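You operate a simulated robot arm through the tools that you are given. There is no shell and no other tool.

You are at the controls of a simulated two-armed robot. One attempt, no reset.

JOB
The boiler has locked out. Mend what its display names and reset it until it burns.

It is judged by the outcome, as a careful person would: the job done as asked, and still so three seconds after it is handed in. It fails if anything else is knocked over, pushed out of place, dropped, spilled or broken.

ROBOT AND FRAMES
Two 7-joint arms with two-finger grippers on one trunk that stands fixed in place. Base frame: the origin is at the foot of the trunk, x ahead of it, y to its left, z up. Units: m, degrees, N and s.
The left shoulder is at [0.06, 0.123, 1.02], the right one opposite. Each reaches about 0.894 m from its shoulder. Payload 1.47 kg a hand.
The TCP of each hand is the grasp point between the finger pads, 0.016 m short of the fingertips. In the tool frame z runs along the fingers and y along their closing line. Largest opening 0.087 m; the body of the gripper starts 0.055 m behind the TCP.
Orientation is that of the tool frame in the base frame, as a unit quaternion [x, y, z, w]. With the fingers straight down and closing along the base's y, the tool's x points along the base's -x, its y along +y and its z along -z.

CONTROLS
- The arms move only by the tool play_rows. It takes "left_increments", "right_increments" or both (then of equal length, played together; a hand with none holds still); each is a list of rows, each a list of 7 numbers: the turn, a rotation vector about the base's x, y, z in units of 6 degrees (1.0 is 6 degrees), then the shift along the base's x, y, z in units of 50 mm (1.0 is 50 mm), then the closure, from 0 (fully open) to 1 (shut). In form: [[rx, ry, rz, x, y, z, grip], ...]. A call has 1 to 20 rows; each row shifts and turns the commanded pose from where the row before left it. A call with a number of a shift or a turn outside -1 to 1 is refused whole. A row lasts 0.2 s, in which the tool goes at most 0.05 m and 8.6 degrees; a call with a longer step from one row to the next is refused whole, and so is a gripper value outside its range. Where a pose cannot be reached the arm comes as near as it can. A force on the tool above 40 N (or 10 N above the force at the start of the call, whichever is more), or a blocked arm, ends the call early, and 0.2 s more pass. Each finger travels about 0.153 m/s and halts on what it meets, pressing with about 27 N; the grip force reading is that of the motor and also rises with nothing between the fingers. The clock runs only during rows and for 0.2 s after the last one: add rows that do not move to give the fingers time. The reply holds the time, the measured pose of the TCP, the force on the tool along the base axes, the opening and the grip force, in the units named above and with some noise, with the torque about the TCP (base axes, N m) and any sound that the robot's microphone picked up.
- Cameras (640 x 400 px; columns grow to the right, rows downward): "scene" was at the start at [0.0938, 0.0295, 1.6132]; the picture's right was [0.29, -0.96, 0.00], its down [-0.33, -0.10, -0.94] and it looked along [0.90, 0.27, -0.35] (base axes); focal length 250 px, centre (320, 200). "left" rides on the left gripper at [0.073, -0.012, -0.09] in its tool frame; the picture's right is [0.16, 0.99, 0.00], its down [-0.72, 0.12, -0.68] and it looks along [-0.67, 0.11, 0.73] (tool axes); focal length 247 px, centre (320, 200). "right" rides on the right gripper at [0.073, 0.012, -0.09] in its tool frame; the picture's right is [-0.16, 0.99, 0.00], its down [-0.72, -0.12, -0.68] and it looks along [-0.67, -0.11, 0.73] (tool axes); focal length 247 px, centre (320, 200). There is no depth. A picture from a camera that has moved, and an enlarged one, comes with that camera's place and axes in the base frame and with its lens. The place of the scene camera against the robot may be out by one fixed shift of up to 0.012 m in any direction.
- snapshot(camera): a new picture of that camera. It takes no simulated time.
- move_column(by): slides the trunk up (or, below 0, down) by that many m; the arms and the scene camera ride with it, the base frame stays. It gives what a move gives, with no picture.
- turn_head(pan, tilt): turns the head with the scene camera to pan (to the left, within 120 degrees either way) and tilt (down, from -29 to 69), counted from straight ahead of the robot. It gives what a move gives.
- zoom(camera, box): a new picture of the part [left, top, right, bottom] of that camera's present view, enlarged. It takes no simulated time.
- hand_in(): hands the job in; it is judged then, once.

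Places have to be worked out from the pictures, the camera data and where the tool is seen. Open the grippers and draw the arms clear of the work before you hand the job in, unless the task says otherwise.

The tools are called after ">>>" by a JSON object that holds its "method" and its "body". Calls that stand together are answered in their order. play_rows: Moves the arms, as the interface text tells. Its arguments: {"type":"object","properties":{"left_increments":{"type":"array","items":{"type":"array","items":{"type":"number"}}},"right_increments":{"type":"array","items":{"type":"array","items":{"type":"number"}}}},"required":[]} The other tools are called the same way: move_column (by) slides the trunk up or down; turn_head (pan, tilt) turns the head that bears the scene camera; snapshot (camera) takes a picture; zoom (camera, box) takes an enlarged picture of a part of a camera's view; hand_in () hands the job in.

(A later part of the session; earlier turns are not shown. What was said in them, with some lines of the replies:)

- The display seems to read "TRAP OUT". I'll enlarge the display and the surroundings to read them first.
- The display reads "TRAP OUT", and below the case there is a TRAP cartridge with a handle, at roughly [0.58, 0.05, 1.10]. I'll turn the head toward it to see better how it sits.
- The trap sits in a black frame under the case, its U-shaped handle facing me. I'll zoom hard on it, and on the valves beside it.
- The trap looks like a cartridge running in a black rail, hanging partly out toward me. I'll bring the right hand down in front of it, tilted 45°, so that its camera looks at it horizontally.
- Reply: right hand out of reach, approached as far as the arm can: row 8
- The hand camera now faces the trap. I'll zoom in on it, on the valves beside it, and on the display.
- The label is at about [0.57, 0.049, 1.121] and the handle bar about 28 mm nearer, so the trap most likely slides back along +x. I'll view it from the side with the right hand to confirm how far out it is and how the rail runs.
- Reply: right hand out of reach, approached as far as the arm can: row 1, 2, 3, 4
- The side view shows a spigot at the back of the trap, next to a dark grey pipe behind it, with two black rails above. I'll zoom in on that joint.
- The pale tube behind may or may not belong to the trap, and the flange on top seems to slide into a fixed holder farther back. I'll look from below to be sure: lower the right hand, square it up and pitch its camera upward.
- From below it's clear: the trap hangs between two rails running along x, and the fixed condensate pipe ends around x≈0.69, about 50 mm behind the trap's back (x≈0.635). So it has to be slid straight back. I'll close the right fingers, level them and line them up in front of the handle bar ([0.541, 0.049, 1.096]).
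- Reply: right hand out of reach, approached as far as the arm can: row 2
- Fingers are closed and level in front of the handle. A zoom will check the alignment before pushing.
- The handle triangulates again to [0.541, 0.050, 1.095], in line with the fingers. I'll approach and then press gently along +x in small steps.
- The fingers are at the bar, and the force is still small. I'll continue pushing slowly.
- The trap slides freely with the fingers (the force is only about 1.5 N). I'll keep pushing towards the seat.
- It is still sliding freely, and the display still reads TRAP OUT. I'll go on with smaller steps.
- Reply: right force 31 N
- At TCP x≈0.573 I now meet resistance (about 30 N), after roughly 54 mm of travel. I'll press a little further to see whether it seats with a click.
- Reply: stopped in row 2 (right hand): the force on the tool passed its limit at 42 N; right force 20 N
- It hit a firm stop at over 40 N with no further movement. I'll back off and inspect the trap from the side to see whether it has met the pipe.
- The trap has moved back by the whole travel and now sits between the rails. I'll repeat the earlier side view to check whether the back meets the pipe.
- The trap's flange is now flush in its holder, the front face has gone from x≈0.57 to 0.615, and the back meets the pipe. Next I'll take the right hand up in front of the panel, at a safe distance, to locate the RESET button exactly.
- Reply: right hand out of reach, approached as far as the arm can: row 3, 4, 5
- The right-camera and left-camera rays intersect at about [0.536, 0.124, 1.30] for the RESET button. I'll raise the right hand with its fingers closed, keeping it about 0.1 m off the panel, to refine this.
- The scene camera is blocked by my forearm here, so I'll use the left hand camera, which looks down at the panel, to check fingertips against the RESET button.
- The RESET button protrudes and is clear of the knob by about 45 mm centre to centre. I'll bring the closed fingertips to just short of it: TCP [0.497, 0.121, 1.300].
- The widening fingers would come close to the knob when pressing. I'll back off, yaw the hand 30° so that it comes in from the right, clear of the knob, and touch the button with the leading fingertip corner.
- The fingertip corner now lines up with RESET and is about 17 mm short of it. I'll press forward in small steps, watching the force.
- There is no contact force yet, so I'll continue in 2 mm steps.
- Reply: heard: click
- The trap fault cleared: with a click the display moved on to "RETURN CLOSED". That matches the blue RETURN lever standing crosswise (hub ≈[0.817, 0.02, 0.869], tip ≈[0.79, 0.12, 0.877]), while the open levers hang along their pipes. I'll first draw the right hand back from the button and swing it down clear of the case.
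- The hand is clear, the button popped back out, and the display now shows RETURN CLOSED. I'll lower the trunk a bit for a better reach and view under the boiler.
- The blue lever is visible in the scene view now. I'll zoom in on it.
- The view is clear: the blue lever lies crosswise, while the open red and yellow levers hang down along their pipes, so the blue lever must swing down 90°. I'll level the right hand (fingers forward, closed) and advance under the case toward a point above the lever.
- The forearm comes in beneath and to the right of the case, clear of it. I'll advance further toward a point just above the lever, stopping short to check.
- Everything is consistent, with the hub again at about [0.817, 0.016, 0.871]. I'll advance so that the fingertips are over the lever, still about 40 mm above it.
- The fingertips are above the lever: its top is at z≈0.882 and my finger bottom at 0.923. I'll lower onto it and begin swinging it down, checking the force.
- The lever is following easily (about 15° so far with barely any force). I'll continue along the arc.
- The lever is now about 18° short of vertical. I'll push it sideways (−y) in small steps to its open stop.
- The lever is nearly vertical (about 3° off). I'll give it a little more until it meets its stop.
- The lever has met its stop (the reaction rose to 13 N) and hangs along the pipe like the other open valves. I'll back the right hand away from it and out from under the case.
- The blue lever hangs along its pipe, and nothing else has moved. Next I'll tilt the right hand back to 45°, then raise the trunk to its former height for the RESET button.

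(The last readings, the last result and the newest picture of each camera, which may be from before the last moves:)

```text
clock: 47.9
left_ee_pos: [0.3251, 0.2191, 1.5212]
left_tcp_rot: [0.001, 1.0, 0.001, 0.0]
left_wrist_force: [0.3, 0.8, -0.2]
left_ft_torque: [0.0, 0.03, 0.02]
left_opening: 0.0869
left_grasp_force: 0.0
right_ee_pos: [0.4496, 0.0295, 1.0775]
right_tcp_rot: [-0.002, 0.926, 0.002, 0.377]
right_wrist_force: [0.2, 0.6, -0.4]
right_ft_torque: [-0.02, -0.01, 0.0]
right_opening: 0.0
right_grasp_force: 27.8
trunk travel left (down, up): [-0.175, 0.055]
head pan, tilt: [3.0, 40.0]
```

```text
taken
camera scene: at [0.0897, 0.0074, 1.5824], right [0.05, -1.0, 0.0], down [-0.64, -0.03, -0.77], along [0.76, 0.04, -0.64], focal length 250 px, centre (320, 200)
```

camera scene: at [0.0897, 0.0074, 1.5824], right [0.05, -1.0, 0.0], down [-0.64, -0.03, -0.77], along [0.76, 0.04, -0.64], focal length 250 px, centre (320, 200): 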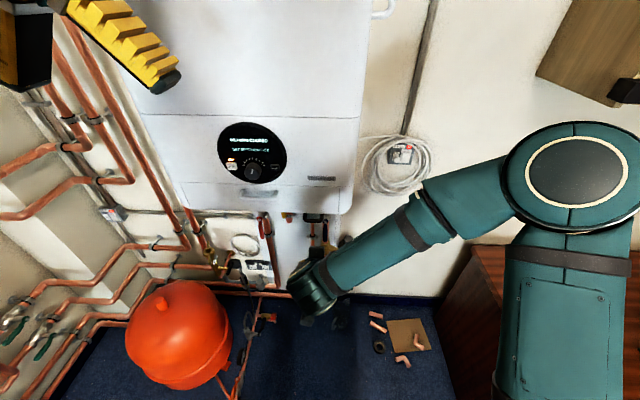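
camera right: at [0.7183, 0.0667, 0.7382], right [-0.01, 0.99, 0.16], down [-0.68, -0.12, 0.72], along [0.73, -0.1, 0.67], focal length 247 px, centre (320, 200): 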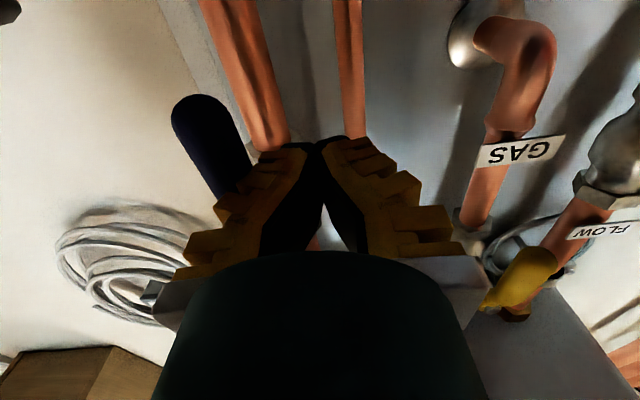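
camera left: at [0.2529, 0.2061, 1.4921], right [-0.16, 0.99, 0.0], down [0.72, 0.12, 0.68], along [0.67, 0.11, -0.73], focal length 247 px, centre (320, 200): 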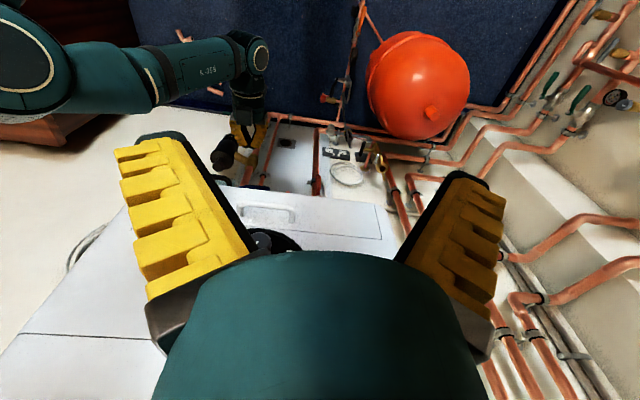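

The pose matches the earlier one. I'll raise the hand in front of the panel, yaw it 30° again and stop about 20 mm short of RESET.

>>> {"method": "play_rows", "body": {"right_increments": [[0, 0, 0, -0.4, 0.1, 0.3, 1], [0, 0, 0, -0.3, 0.2, 0.8, 1], [0, 0, 0, 0, 0.25, 0.8, 1], [0, 0, 0, 0, 0.25, 0.8, 1], [0, 0, 0, 0, 0.25, 0.8, 1], [0, 0, 0, 0, 0.25, 0.8, 1], [0, 0, 0, 0, 0.25, 0.15, 1], [0, 0, 1, 0, 0, 0, 1], [0, 0, 1, 0, 0, 0, 1], [0, 0, 1, 0, 0, 0, 1], [0, 0, 1, 0, 0, 0, 1], [0, 0, 1, 0, 0, 0, 1], [0, 0, 0, 0.5, 0.1, 0, 1], [0, 0, 0, 0.5, 0.1, 0, 1], [0, 0, 0, 0.4, 0.04, 0, 1]]}}

>>> {"method": "zoom", "body": {"camera": "left", "box": [180, 130, 360, 250]}}

```text
clock: 51.1
left_ee_pos: [0.3277, 0.2208, 1.5216]
left_tcp_rot: [0.0, 1.0, 0.001, 0.0]
left_wrist_force: [-0.1, 0.8, 0.1]
left_ft_torque: [-0.03, -0.01, -0.04]
left_opening: 0.087
left_grasp_force: 0.2
right_ee_pos: [0.485, 0.119, 1.3002]
right_tcp_rot: [-0.242, 0.894, 0.099, 0.364]
right_wrist_force: [0.9, -0.6, -0.4]
right_ft_torque: [-0.02, 0.05, 0.0]
right_opening: 0.0
right_grasp_force: 28.4
trunk travel left (down, up): [-0.175, 0.055]
head pan, tilt: [3.0, 40.0]
```

```text
3.33 times, centred on (270, 190) of left
camera zoom: at [0.2534, 0.2065, 1.612], right [-0.16, 0.99, 0.0], down [0.72, 0.12, 0.68], along [0.67, 0.11, -0.73], focal length 823 px, centre (487, 233)
```

zoom: 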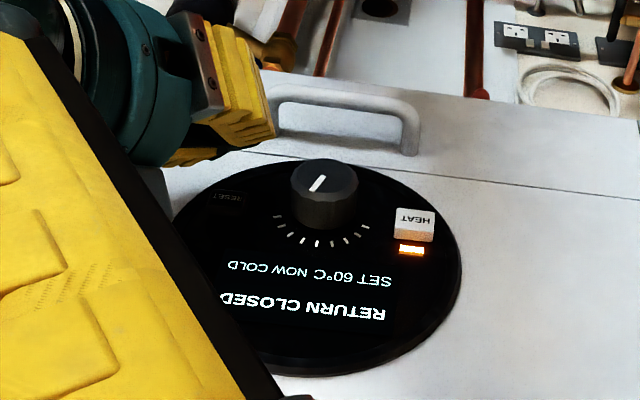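

Same alignment as before, with TCP x = 0.485 and the press having occurred near 0.515. I'll press RESET again.

>>> {"method": "play_rows", "body": {"right_increments": [[0, 0, 0, 0.2, 0, 0, 1], [0, 0, 0, 0.2, 0, 0, 1], [0, 0, 0, 0.1, 0, 0, 1], [0, 0, 0, 0.05, 0, 0, 1], [0, 0, 0, 0.05, 0, 0, 1]]}}

>>> {"method": "zoom", "body": {"camera": "left", "box": [180, 130, 360, 250]}}

```text
clock: 52.3
left_ee_pos: [0.3265, 0.2213, 1.5221]
left_tcp_rot: [0.0, 1.0, 0.001, 0.001]
left_wrist_force: [0.4, -0.6, -0.2]
left_ft_torque: [-0.01, 0.02, 0.01]
left_opening: 0.0867
left_grasp_force: 0.0
right_ee_pos: [0.5131, 0.1193, 1.3008]
right_tcp_rot: [-0.242, 0.894, 0.1, 0.365]
right_wrist_force: [-1.0, 0.4, -0.1]
right_ft_torque: [-0.02, 0.0, 0.03]
right_opening: 0.0002
right_grasp_force: 28.3
trunk travel left (down, up): [-0.175, 0.055]
head pan, tilt: [3.0, 40.0]
```

```text
3.33 times, centred on (270, 190) of left
camera zoom: at [0.2524, 0.2061, 1.6122], right [-0.16, 0.99, 0.0], down [0.72, 0.12, 0.68], along [0.67, 0.11, -0.73], focal length 823 px, centre (487, 233)
```

zoom: 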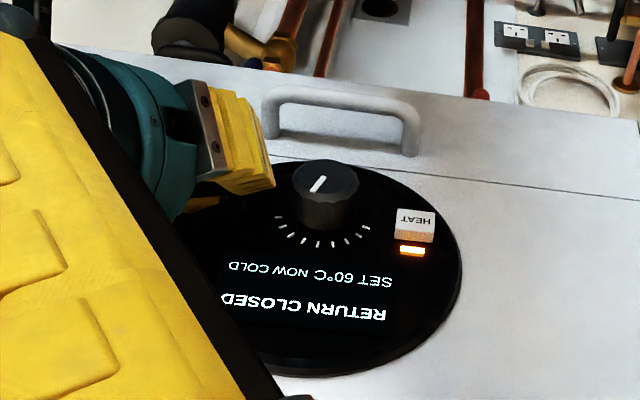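

There's light contact (about 1 N) and no click yet. I'll press another few millimetres.

>>> {"method": "play_rows", "body": {"right_increments": [[0, 0, 0, 0.04, 0, 0, 1], [0, 0, 0, 0.04, 0, 0, 1], [0, 0, 0, 0, 0, 0, 1]]}}

>>> {"method": "zoom", "body": {"camera": "left", "box": [180, 130, 360, 250]}}

```text
clock: 53.1
left_ee_pos: [0.3248, 0.2203, 1.5216]
left_tcp_rot: [0.0, 1.0, 0.0, 0.001]
left_wrist_force: [-0.6, 0.4, -1.3]
left_ft_torque: [0.01, -0.03, 0.0]
left_opening: 0.0871
left_grasp_force: 0.1
right_ee_pos: [0.5175, 0.1167, 1.3022]
right_tcp_rot: [-0.241, 0.894, 0.099, 0.365]
right_wrist_force: [-3.9, -2.7, 0.4]
right_ft_torque: [-0.01, 0.02, -0.06]
right_opening: 0.0
right_grasp_force: 28.3
trunk travel left (down, up): [-0.175, 0.055]
head pan, tilt: [3.0, 40.0]
heard: click
```

```text
3.33 times, centred on (270, 190) of left
camera zoom: at [0.2519, 0.2058, 1.6124], right [-0.16, 0.99, 0.0], down [0.72, 0.12, 0.68], along [0.67, 0.11, -0.73], focal length 823 px, centre (487, 233)
```

zoom: 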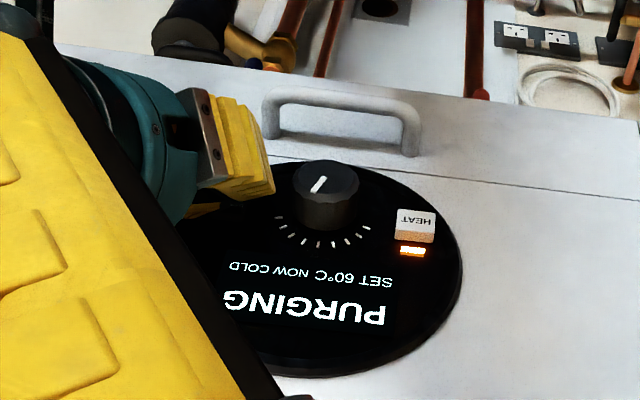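

It clicked and the display now says PURGING. I'll release the button, back off, and watch it go through ignition.

>>> {"method": "play_rows", "body": {"right_increments": [[0, 0, 0, -0.4, -0.02, 0, 1], [0, 0, 0, -0.9, 0, 0, 1], [0, 0, 0, -0.7, 0, 0, 1], [0, 0, 0, 0, 0, 0, 1], [0, 0, 0, 0, 0, 0, 1], [0, 0, 0, 0, 0, 0, 1]]}}

>>> {"method": "zoom", "body": {"camera": "left", "box": [180, 130, 360, 250]}}

```text
clock: 54.5
left_ee_pos: [0.3267, 0.2197, 1.5224]
left_tcp_rot: [0.0, 1.0, 0.001, 0.0]
left_wrist_force: [0.2, -0.5, -0.1]
left_ft_torque: [-0.01, 0.02, 0.02]
left_opening: 0.0869
left_grasp_force: 0.0
right_ee_pos: [0.4185, 0.116, 1.3004]
right_tcp_rot: [-0.242, 0.894, 0.099, 0.365]
right_wrist_force: [-0.5, -0.3, 0.0]
right_ft_torque: [0.0, -0.01, 0.0]
right_opening: 0.0001
right_grasp_force: 28.2
trunk travel left (down, up): [-0.175, 0.055]
head pan, tilt: [3.0, 40.0]
```

```text
3.33 times, centred on (270, 190) of left
camera zoom: at [0.2528, 0.2062, 1.6122], right [-0.16, 0.99, 0.0], down [0.72, 0.12, 0.68], along [0.67, 0.11, -0.73], focal length 823 px, centre (487, 233)
```

zoom: 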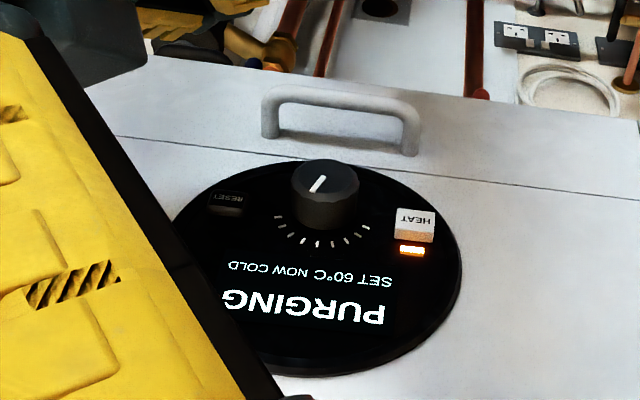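

It's still purging. I'll hold still for a few seconds and watch.

>>> {"method": "play_rows", "body": {"right_increments": [[0, 0, 0, 0, 0, 0, 1], [0, 0, 0, 0, 0, 0, 1], [0, 0, 0, 0, 0, 0, 1], [0, 0, 0, 0, 0, 0, 1], [0, 0, 0, 0, 0, 0, 1], [0, 0, 0, 0, 0, 0, 1], [0, 0, 0, 0, 0, 0, 1], [0, 0, 0, 0, 0, 0, 1], [0, 0, 0, 0, 0, 0, 1], [0, 0, 0, 0, 0, 0, 1], [0, 0, 0, 0, 0, 0, 1], [0, 0, 0, 0, 0, 0, 1], [0, 0, 0, 0, 0, 0, 1], [0, 0, 0, 0, 0, 0, 1], [0, 0, 0, 0, 0, 0, 1]]}}

>>> {"method": "zoom", "body": {"camera": "left", "box": [180, 130, 360, 250]}}

```text
clock: 57.7
left_ee_pos: [0.3264, 0.22, 1.5225]
left_tcp_rot: [0.001, 1.0, 0.0, 0.0]
left_wrist_force: [-0.7, 1.1, -0.3]
left_ft_torque: [0.0, 0.0, 0.04]
left_opening: 0.0867
left_grasp_force: 0.0
right_ee_pos: [0.4168, 0.1169, 1.3015]
right_tcp_rot: [-0.242, 0.893, 0.1, 0.366]
right_wrist_force: [0.2, 0.7, 0.2]
right_ft_torque: [0.02, 0.04, -0.03]
right_opening: 0.0
right_grasp_force: 28.0
trunk travel left (down, up): [-0.175, 0.055]
head pan, tilt: [3.0, 40.0]
```

```text
3.33 times, centred on (270, 190) of left
camera zoom: at [0.2525, 0.2062, 1.6122], right [-0.16, 0.99, 0.0], down [0.72, 0.12, 0.68], along [0.67, 0.11, -0.73], focal length 823 px, centre (487, 233)
```

zoom: 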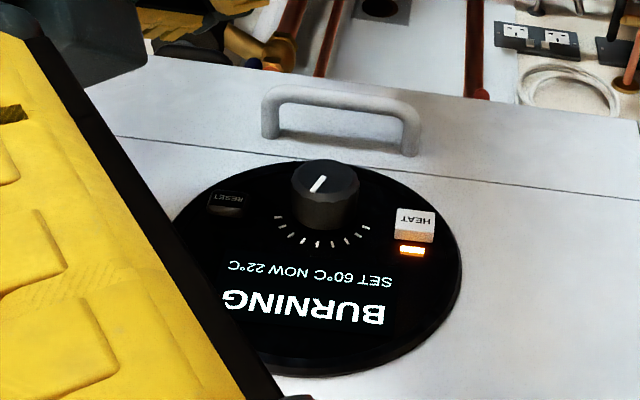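

The display reads BURNING, with the temperature rising (22 °C). I'll draw the right arm clear, open its gripper and keep watching to make sure it keeps burning.

>>> {"method": "play_rows", "body": {"right_increments": [[0, 0, -1, -0.1, -0.3, 0, 1], [0, 0, -1, -0.1, -0.4, 0, 0.8], [0, 0, -1, 0, -0.5, 0, 0.5], [0, 0, -1, 0, -0.5, 0, 0.2], [0, 0, -1, 0, -0.5, 0, 0], [0, 0, 0, 0, -0.5, 0, 0], [0, 0, 0, 0, -0.5, 0, 0], [0, 0, 0, 0, 0, 0, 0], [0, 0, 0, 0, 0, 0, 0], [0, 0, 0, 0, 0, 0, 0], [0, 0, 0, 0, 0, 0, 0], [0, 0, 0, 0, 0, 0, 0], [0, 0, 0, 0, 0, 0, 0], [0, 0, 0, 0, 0, 0, 0], [0, 0, 0, 0, 0, 0, 0], [0, 0, 0, 0, 0, 0, 0]]}}

>>> {"method": "zoom", "body": {"camera": "left", "box": [180, 130, 360, 250]}}

>>> {"method": "snapshot", "body": {"camera": "scene"}}

>>> {"method": "zoom", "body": {"camera": "scene", "box": [220, 190, 400, 310]}}

```text
clock: 61.1
left_ee_pos: [0.3268, 0.2198, 1.5221]
left_tcp_rot: [-0.001, 1.0, 0.0, 0.0]
left_wrist_force: [0.0, -0.2, 0.3]
left_ft_torque: [-0.01, 0.0, 0.03]
left_opening: 0.0868
left_grasp_force: 0.0
right_ee_pos: [0.4072, -0.0431, 1.3016]
right_tcp_rot: [-0.002, 0.926, 0.002, 0.378]
right_wrist_force: [0.2, 0.8, 0.3]
right_ft_torque: [0.0, 0.04, -0.01]
right_opening: 0.087
right_grasp_force: 0.0
trunk travel left (down, up): [-0.175, 0.055]
head pan, tilt: [3.0, 40.0]
```

```text
3.33 times, centred on (270, 190) of left
camera zoom: at [0.2525, 0.2062, 1.6122], right [-0.16, 0.99, 0.0], down [0.72, 0.12, 0.68], along [0.67, 0.11, -0.73], focal length 823 px, centre (487, 233)
```

zoom: 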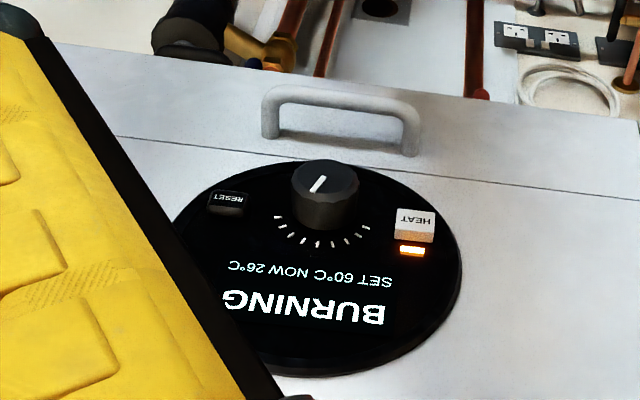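

```text
taken
camera scene: at [0.0895, 0.0073, 1.5825], right [0.05, -1.0, 0.0], down [-0.64, -0.03, -0.77], along [0.77, 0.04, -0.64], focal length 250 px, centre (320, 200)
```

scene: 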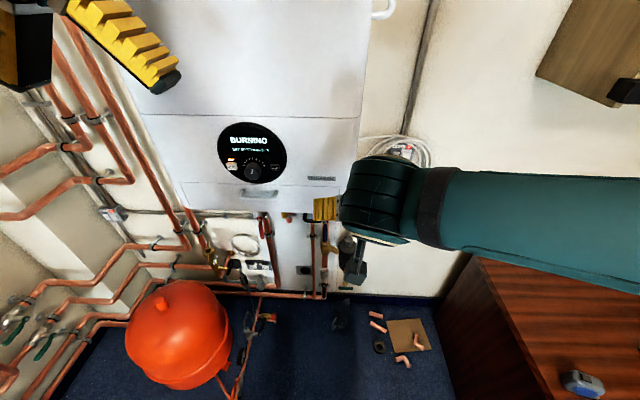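

```text
3.33 times, centred on (310, 250) of scene
camera zoom: at [0.0895, 0.0073, 1.5825], right [0.05, -1.0, 0.0], down [-0.64, -0.03, -0.77], along [0.77, 0.04, -0.64], focal length 832 px, centre (353, 33)
```

zoom: 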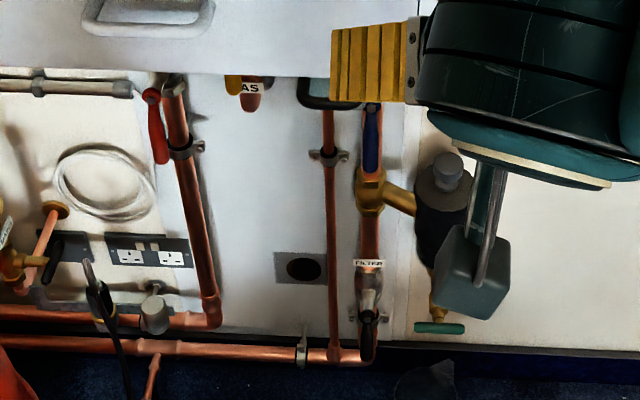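

It's still BURNING, now at 26 °C, and the blue lever and trap are in place. I'll move the right hand farther from the case and take a last look.

>>> {"method": "play_rows", "body": {"right_increments": [[0, 0, 0, -0.3, -0.5, 0.2, 0], [0, 0, 0, -0.3, -0.5, 0.3, 0], [0, 0, 0, 0, -0.5, 0.3, 0], [0, 0, 0, 0, -0.5, 0.3, 0], [0, 0, 0, 0, 0, 0, 0], [0, 0, 0, 0, 0, 0, 0], [0, 0, 0, 0, 0, 0, 0], [0, 0, 0, 0, 0, 0, 0], [0, 0, 0, 0, 0, 0, 0], [0, 0, 0, 0, 0, 0, 0]]}}

>>> {"method": "snapshot", "body": {"camera": "scene"}}

>>> {"method": "zoom", "body": {"camera": "scene", "box": [210, 110, 350, 210]}}

>>> {"method": "zoom", "body": {"camera": "scene", "box": [250, 200, 370, 280]}}

```text
clock: 63.3
left_ee_pos: [0.3256, 0.22, 1.5214]
left_tcp_rot: [0.0, 1.0, 0.0, 0.0]
left_wrist_force: [-0.2, 0.7, 0.9]
left_ft_torque: [-0.04, -0.03, 0.02]
left_opening: 0.087
left_grasp_force: 0.0
right_ee_pos: [0.3793, -0.1425, 1.3561]
right_tcp_rot: [-0.002, 0.926, 0.001, 0.378]
right_wrist_force: [0.3, -1.1, 0.4]
right_ft_torque: [-0.03, -0.04, 0.02]
right_opening: 0.0871
right_grasp_force: 0.0
trunk travel left (down, up): [-0.175, 0.055]
head pan, tilt: [3.0, 40.0]
```

```text
taken
camera scene: at [0.0895, 0.0073, 1.5825], right [0.05, -1.0, 0.0], down [-0.64, -0.03, -0.77], along [0.77, 0.04, -0.64], focal length 250 px, centre (320, 200)
```

scene: 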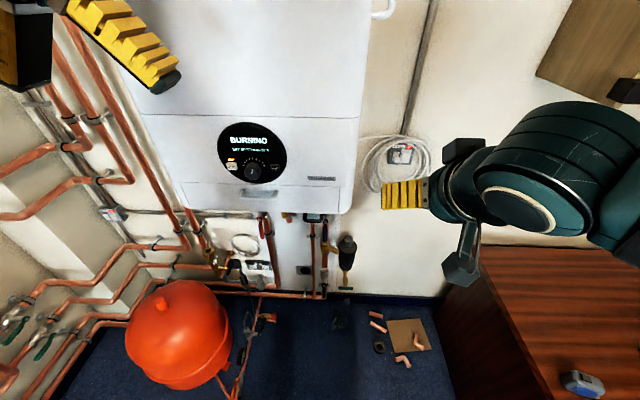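

```text
4.00 times, centred on (280, 160) of scene
camera zoom: at [0.0895, 0.0073, 1.5825], right [0.05, -1.0, 0.0], down [-0.64, -0.03, -0.77], along [0.77, 0.04, -0.64], focal length 999 px, centre (480, 360)
```

zoom: 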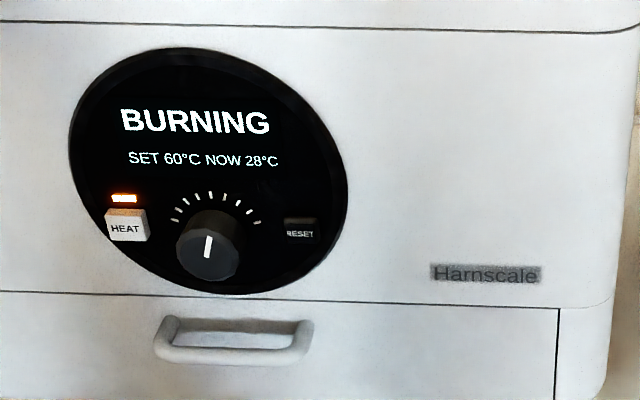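

```text
5.00 times, centred on (310, 240) of scene
camera zoom: at [0.0895, 0.0073, 1.5825], right [0.05, -1.0, 0.0], down [-0.64, -0.03, -0.77], along [0.77, 0.04, -0.64], focal length 1248 px, centre (370, 0)
```

zoom: 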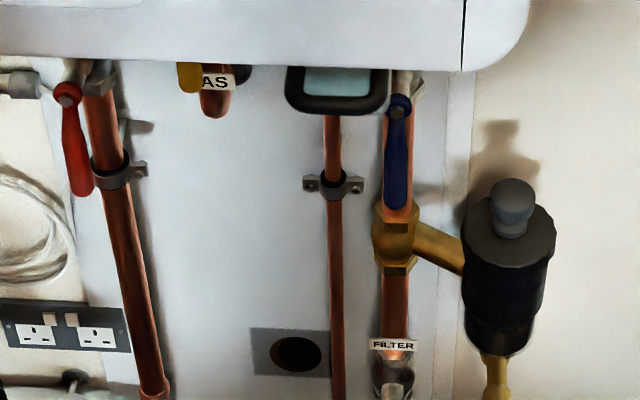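

It is burning steadily at 28 °C, the set point is unchanged, the trap is seated, the return valve is open, and both grippers are open and clear. I'll wait a little longer to be sure it doesn't lock out again.

>>> {"method": "play_rows", "body": {"right_increments": [[0, 0, 0, 0, 0, 0, 0], [0, 0, 0, 0, 0, 0, 0], [0, 0, 0, 0, 0, 0, 0], [0, 0, 0, 0, 0, 0, 0], [0, 0, 0, 0, 0, 0, 0], [0, 0, 0, 0, 0, 0, 0], [0, 0, 0, 0, 0, 0, 0], [0, 0, 0, 0, 0, 0, 0], [0, 0, 0, 0, 0, 0, 0], [0, 0, 0, 0, 0, 0, 0], [0, 0, 0, 0, 0, 0, 0], [0, 0, 0, 0, 0, 0, 0], [0, 0, 0, 0, 0, 0, 0], [0, 0, 0, 0, 0, 0, 0], [0, 0, 0, 0, 0, 0, 0], [0, 0, 0, 0, 0, 0, 0], [0, 0, 0, 0, 0, 0, 0], [0, 0, 0, 0, 0, 0, 0], [0, 0, 0, 0, 0, 0, 0], [0, 0, 0, 0, 0, 0, 0]]}}

>>> {"method": "zoom", "body": {"camera": "scene", "box": [210, 110, 350, 210]}}

```text
clock: 67.5
left_ee_pos: [0.3261, 0.2205, 1.5223]
left_tcp_rot: [0.0, 1.0, 0.0, 0.0]
left_wrist_force: [0.2, -0.1, 0.5]
left_ft_torque: [0.0, 0.03, 0.01]
left_opening: 0.0869
left_grasp_force: 0.1
right_ee_pos: [0.3791, -0.1408, 1.3577]
right_tcp_rot: [-0.002, 0.926, 0.002, 0.378]
right_wrist_force: [0.2, -0.4, -0.4]
right_ft_torque: [-0.03, 0.03, 0.02]
right_opening: 0.087
right_grasp_force: 0.1
trunk travel left (down, up): [-0.175, 0.055]
head pan, tilt: [3.0, 40.0]
```

```text
4.00 times, centred on (280, 160) of scene
camera zoom: at [0.0895, 0.0073, 1.5825], right [0.05, -1.0, 0.0], down [-0.64, -0.03, -0.77], along [0.77, 0.04, -0.64], focal length 999 px, centre (480, 360)
```

zoom: 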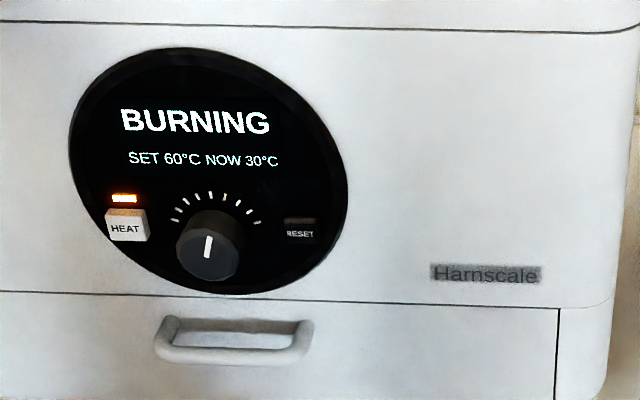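

The boiler is burning steadily at 30 °C and rising, and both arms are clear with their grippers open. I'm handing the job in.

>>> {"method": "hand_in", "body": {}}

```text
The job is handed in.
```

The boiler is burning again. At hand-in its display read "BURNING, SET 60°C NOW 30°C", about ten seconds after it lit, with the temperature still rising.

It named two faults, one after the other:

- **TRAP OUT:** the condensate trap had slid about 50 mm out of its rails. I pushed it back until it met a firm stop against its pipe, then pressed RESET.
- **RETURN CLOSED:** the blue lever on the return pipe stood crosswise. I turned it down to its stop, in line with the pipe like the other open valves, and pressed RESET again. The boiler purged and then lit.

The 60 °C setting is unchanged. In the last pictures nothing else had moved, and both arms were clear with the grippers open.
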